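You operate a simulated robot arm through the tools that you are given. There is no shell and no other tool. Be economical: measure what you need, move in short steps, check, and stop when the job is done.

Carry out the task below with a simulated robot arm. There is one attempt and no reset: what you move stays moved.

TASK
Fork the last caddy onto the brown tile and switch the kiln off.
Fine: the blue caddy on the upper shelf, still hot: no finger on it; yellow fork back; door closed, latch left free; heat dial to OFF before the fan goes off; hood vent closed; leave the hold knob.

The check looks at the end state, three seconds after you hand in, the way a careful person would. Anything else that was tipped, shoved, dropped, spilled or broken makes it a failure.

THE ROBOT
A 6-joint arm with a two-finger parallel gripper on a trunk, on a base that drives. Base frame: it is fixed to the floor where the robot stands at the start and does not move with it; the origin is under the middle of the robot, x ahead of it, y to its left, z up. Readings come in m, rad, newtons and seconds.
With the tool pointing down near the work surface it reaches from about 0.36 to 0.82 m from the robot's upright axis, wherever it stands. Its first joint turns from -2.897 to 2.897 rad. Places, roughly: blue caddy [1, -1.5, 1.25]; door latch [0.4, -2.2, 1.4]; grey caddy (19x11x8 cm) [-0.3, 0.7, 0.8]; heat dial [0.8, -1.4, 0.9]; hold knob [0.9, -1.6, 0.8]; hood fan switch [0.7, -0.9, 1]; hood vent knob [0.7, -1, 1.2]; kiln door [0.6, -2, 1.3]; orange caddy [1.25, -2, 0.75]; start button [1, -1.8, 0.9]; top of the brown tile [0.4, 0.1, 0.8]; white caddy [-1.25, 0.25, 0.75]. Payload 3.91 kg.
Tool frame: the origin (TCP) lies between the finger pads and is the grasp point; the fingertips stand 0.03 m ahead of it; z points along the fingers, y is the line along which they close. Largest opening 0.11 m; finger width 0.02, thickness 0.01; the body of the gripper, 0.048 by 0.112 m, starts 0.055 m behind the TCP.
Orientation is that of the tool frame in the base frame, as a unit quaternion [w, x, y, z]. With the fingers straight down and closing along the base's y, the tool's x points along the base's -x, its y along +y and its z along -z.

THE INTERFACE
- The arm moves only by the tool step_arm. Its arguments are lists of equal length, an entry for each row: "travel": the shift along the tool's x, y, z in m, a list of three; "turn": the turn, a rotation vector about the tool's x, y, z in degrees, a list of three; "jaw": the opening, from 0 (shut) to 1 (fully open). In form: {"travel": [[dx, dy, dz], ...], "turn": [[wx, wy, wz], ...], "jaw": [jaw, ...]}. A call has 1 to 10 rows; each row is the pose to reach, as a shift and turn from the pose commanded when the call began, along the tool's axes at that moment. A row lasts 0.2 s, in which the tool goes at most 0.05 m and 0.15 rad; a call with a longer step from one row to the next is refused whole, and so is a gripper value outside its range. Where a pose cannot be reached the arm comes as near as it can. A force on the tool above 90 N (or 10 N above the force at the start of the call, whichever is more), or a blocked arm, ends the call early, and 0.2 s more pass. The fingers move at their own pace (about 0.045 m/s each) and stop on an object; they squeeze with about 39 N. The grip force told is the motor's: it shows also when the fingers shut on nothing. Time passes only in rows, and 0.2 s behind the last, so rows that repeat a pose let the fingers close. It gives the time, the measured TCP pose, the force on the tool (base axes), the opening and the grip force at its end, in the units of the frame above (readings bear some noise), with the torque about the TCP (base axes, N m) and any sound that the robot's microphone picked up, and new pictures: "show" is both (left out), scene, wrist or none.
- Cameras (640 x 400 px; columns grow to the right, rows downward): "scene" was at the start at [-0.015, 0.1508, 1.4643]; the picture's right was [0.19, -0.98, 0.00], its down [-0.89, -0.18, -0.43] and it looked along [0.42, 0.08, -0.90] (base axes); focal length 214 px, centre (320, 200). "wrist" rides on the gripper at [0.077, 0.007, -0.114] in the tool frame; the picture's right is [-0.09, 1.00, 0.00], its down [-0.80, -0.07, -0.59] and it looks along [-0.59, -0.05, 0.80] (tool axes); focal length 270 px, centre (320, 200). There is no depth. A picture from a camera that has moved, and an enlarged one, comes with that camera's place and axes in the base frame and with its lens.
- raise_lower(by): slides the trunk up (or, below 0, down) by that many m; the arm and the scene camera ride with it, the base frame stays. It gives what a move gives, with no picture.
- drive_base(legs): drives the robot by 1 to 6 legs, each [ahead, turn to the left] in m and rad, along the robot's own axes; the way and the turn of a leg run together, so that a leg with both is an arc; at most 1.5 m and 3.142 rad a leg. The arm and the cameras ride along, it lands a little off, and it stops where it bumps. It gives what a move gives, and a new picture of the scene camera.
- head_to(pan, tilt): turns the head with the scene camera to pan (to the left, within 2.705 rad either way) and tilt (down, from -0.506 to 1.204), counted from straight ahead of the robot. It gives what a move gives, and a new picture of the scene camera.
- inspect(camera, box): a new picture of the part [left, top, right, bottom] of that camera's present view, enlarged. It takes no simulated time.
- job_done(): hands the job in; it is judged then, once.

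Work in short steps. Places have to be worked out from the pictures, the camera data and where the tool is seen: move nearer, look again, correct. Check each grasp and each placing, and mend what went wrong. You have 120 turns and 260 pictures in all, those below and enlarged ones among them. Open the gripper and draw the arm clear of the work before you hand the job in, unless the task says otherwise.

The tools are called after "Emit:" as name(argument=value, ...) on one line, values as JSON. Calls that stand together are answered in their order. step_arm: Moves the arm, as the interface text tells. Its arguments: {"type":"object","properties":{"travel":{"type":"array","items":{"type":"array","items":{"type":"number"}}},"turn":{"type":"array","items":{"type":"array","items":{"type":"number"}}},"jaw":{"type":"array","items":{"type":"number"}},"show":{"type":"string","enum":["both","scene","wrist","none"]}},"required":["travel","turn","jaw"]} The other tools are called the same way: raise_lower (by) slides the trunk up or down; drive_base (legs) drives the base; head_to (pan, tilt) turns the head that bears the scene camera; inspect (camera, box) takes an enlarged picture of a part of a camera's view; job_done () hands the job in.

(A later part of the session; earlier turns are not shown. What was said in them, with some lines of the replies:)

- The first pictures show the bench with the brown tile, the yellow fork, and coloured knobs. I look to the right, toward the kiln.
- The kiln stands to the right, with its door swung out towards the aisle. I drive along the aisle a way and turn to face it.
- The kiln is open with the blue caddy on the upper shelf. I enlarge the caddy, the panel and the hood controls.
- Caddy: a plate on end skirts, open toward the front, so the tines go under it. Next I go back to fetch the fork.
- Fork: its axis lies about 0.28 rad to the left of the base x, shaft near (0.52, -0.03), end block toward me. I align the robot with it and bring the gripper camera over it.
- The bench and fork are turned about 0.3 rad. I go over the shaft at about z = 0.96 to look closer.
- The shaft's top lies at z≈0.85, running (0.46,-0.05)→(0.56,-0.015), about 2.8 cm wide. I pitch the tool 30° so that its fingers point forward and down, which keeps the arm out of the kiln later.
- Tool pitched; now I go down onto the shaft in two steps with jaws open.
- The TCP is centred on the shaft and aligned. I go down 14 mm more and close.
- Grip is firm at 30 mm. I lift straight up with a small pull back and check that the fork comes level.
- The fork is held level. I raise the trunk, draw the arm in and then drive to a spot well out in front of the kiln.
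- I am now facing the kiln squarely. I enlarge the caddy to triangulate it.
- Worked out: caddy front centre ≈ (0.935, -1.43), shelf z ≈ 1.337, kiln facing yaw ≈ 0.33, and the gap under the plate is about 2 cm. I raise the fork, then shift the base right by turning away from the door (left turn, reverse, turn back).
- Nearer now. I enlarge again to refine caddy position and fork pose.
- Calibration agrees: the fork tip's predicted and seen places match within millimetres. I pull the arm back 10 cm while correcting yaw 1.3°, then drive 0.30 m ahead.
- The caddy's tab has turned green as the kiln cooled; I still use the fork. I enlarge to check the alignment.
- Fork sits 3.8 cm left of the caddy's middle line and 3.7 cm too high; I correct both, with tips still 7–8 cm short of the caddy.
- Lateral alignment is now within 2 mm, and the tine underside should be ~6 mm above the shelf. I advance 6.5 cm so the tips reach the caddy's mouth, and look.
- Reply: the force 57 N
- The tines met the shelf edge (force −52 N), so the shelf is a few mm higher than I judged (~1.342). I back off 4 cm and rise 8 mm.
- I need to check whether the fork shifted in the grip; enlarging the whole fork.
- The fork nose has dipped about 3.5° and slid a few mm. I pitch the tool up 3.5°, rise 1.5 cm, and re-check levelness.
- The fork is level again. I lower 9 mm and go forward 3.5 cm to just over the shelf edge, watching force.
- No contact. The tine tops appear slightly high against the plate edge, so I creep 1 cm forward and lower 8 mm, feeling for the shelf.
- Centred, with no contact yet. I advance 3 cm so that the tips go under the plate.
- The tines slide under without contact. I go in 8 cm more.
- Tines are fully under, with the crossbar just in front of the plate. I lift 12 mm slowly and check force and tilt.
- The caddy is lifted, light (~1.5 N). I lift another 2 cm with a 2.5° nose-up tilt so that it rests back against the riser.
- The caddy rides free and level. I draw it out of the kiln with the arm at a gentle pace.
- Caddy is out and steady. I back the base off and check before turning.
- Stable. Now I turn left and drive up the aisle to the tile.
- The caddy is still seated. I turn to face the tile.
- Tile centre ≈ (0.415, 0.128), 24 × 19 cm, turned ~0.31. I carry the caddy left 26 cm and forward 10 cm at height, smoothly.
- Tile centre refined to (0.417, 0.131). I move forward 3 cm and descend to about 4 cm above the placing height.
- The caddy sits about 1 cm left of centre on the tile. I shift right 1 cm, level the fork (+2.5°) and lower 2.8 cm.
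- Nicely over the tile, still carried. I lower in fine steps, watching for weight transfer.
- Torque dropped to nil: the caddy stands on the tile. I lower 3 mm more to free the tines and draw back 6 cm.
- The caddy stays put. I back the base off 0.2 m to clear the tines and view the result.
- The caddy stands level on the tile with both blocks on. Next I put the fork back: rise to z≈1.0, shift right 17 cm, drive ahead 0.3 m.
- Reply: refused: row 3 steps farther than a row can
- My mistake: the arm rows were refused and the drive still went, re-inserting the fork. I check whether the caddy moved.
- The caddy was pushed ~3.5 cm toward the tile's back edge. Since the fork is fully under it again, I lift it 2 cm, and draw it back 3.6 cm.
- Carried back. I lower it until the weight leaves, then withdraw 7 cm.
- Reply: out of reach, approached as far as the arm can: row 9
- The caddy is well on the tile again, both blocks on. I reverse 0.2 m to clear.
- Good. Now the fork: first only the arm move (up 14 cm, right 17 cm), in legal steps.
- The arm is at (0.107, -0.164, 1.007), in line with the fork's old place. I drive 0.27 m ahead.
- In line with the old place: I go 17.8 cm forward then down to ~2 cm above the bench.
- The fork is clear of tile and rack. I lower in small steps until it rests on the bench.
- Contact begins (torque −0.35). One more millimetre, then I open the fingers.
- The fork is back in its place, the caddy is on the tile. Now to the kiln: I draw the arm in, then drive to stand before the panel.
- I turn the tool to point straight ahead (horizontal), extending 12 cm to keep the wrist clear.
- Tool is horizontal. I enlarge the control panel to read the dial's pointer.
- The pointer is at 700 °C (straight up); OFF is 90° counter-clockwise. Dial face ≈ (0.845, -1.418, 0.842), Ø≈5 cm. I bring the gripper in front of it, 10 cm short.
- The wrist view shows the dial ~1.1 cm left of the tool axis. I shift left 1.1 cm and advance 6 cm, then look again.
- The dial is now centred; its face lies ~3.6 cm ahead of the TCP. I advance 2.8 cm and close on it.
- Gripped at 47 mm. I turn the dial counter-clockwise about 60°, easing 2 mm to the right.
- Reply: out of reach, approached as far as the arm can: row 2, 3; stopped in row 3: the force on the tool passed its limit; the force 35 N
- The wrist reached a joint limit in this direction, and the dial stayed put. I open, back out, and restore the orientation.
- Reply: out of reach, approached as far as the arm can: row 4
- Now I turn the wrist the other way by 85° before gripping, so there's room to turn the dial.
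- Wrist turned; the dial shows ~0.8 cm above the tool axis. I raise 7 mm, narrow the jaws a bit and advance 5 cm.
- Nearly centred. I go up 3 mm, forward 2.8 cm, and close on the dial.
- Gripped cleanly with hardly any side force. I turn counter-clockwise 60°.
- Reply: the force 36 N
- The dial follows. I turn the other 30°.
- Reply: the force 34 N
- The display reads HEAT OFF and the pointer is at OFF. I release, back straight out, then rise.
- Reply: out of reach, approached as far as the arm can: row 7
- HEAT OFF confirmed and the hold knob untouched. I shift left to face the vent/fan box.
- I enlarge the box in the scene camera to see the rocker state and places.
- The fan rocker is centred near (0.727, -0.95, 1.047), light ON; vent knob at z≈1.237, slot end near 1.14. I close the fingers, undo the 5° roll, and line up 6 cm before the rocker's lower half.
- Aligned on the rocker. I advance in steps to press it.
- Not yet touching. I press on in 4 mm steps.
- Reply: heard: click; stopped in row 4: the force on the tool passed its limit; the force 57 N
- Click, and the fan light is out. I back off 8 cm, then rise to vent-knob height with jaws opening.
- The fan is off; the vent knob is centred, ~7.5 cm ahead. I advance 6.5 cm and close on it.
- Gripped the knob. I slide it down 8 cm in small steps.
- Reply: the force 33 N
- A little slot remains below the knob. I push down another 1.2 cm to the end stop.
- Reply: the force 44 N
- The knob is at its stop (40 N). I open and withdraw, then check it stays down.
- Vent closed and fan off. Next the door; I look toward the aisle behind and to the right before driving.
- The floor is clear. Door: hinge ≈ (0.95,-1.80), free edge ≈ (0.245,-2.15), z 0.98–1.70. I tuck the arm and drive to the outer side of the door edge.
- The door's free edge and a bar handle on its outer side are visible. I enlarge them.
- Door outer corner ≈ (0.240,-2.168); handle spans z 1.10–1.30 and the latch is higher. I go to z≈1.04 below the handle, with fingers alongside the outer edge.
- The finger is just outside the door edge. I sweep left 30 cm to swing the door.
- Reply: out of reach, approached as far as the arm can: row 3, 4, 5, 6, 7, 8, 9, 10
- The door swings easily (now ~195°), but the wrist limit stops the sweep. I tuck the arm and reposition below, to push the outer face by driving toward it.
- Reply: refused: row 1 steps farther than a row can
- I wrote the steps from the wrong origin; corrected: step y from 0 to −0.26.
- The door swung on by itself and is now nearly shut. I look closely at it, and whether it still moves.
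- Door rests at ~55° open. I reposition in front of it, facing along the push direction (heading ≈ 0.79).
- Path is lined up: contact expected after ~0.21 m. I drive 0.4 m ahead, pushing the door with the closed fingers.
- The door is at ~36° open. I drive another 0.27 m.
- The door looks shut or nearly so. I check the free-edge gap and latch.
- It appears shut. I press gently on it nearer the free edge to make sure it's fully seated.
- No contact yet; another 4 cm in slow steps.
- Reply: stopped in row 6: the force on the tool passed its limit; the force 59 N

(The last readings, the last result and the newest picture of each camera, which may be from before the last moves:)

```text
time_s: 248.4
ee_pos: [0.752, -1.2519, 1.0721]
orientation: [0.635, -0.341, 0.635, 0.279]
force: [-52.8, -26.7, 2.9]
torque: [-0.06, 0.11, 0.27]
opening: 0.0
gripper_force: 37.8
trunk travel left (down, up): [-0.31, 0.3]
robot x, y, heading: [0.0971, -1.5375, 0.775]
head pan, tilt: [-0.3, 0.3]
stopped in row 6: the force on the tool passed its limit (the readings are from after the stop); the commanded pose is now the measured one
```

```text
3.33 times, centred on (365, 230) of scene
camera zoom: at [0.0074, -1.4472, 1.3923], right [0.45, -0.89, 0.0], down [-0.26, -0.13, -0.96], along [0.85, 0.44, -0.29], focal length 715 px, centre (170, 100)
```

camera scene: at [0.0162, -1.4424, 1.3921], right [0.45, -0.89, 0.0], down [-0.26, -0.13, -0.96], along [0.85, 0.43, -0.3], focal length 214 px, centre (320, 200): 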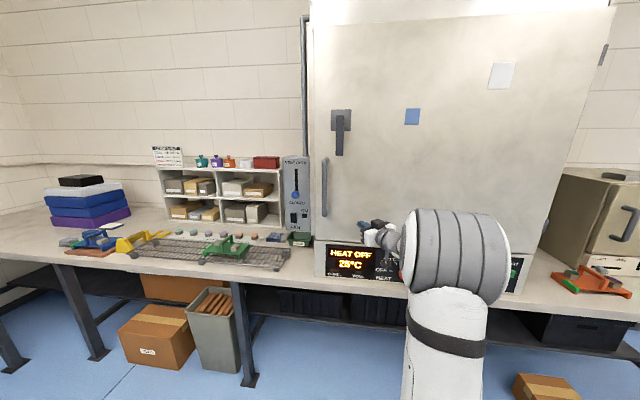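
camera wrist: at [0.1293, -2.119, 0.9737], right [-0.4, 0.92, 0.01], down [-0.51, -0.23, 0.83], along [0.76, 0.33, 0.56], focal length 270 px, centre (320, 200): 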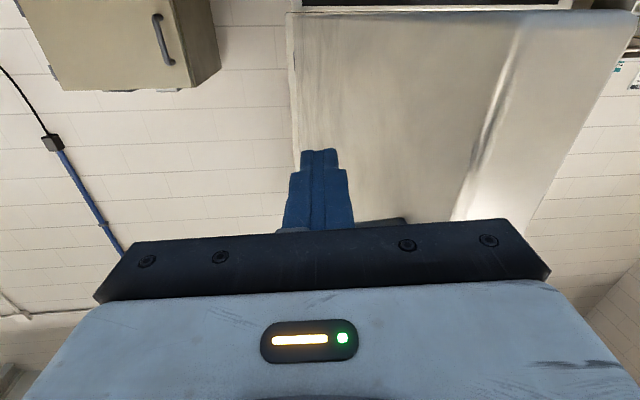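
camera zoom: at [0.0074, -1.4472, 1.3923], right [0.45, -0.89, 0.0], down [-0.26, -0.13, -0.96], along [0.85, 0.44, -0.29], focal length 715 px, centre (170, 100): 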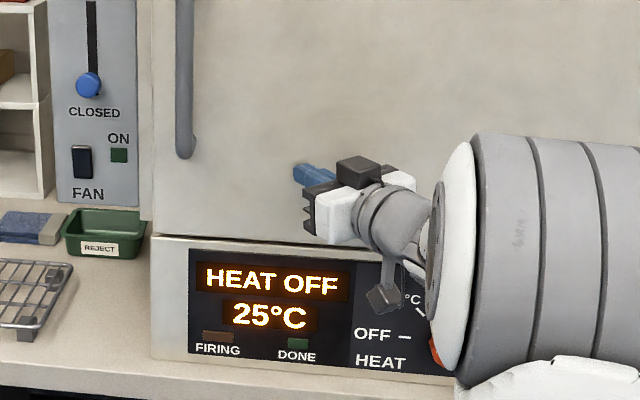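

Solid resistance: the door is fully shut, latch lever untouched. I draw the arm back and reverse for a final check.

Emit:
step_arm(travel=[[0, 0.0165, -0.025], [0, 0.033, -0.05], [0, 0.04, -0.09], [0, 0.04, -0.135], [0, 0.04, -0.17]], turn=[[0, 0, 0], [0, 0, 0], [0, 0, 0], [0, 0, 0], [0, 0, 0]], jaw=[0, 0, 0, 0.5, 1], show="none")

Emit:
drive_base(legs=[[-0.4, 0]])

Emit:
inspect(camera="scene", box=[250, 60, 450, 270])

Emit:
inspect(camera="scene", box=[80, 140, 300, 270])

```text
time_s: 249.6
ee_pos: [0.6228, -1.3576, 1.0711]
orientation: [0.632, -0.341, 0.638, 0.278]
force: [0.4, 0.9, 0.1]
torque: [0.02, -0.01, -0.03]
opening: 0.0492
gripper_force: 0.0
trunk travel left (down, up): [-0.31, 0.3]
robot x, y, heading: [0.0962, -1.5357, 0.772]
head pan, tilt: [-0.3, 0.3]
```

```text
time_s: 252.1
ee_pos: [0.3379, -1.6387, 1.0685]
orientation: [0.633, -0.339, 0.639, 0.276]
force: [0.0, -0.3, -0.4]
torque: [0.01, 0.0, 0.03]
opening: 0.1098
gripper_force: 0.1
trunk travel left (down, up): [-0.31, 0.3]
robot x, y, heading: [-0.1956, -1.8177, 0.756]
head pan, tilt: [-0.3, 0.3]
camera scene: at [-0.2692, -1.7201, 1.3921], right [0.44, -0.9, 0.0], down [-0.27, -0.13, -0.96], along [0.86, 0.42, -0.3], focal length 214 px, centre (320, 200)
```

scene: 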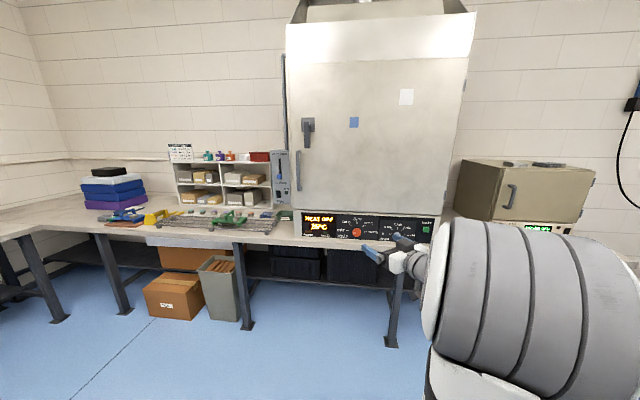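

```text
1.90 times, centred on (350, 165) of scene
camera zoom: at [-0.2692, -1.7201, 1.3921], right [0.44, -0.9, 0.0], down [-0.27, -0.13, -0.96], along [0.86, 0.42, -0.3], focal length 408 px, centre (263, 267)
```

zoom: 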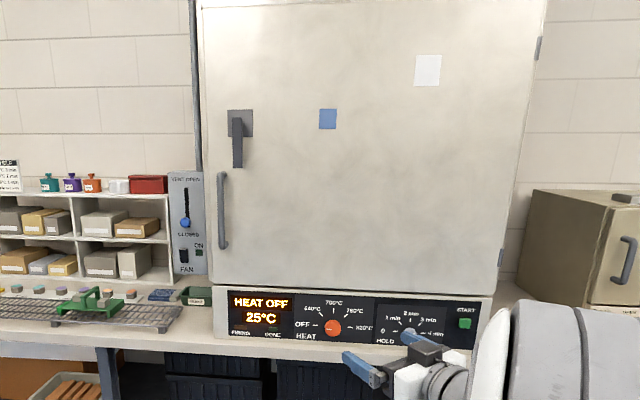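

```text
2.91 times, centred on (190, 205) of scene
camera zoom: at [-0.2692, -1.7201, 1.3921], right [0.44, -0.9, 0.0], down [-0.27, -0.13, -0.96], along [0.86, 0.42, -0.3], focal length 624 px, centre (698, 186)
```

zoom: 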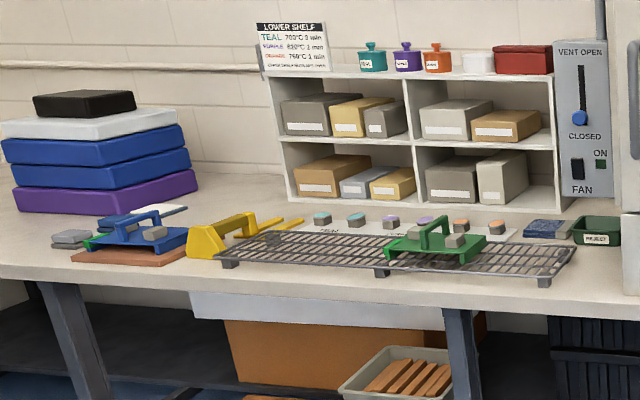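

Door shut with the latch free, HEAT OFF, fan off, vent closed, hold knob untouched; the blue caddy is on the tile and the fork back in place. Gripper open and clear, so I hand in.

Emit:
job_done()

```text
The job is handed in.
```

The blue caddy is on the brown tile and the kiln is off; I handed the job in without seeing the check's result. While backing out I accidentally re-inserted the fork and pushed the caddy about 3.5 cm back on the tile. I forked it back, and both blocks stayed on.

- **Fork:** back in its place.
- **Heat and fan:** dial turned to OFF before the fan was switched off; the display reads HEAT OFF.
- **Hood vent:** closed.
- **Door:** shut, latch left free.
- **Hold knob:** not touched.
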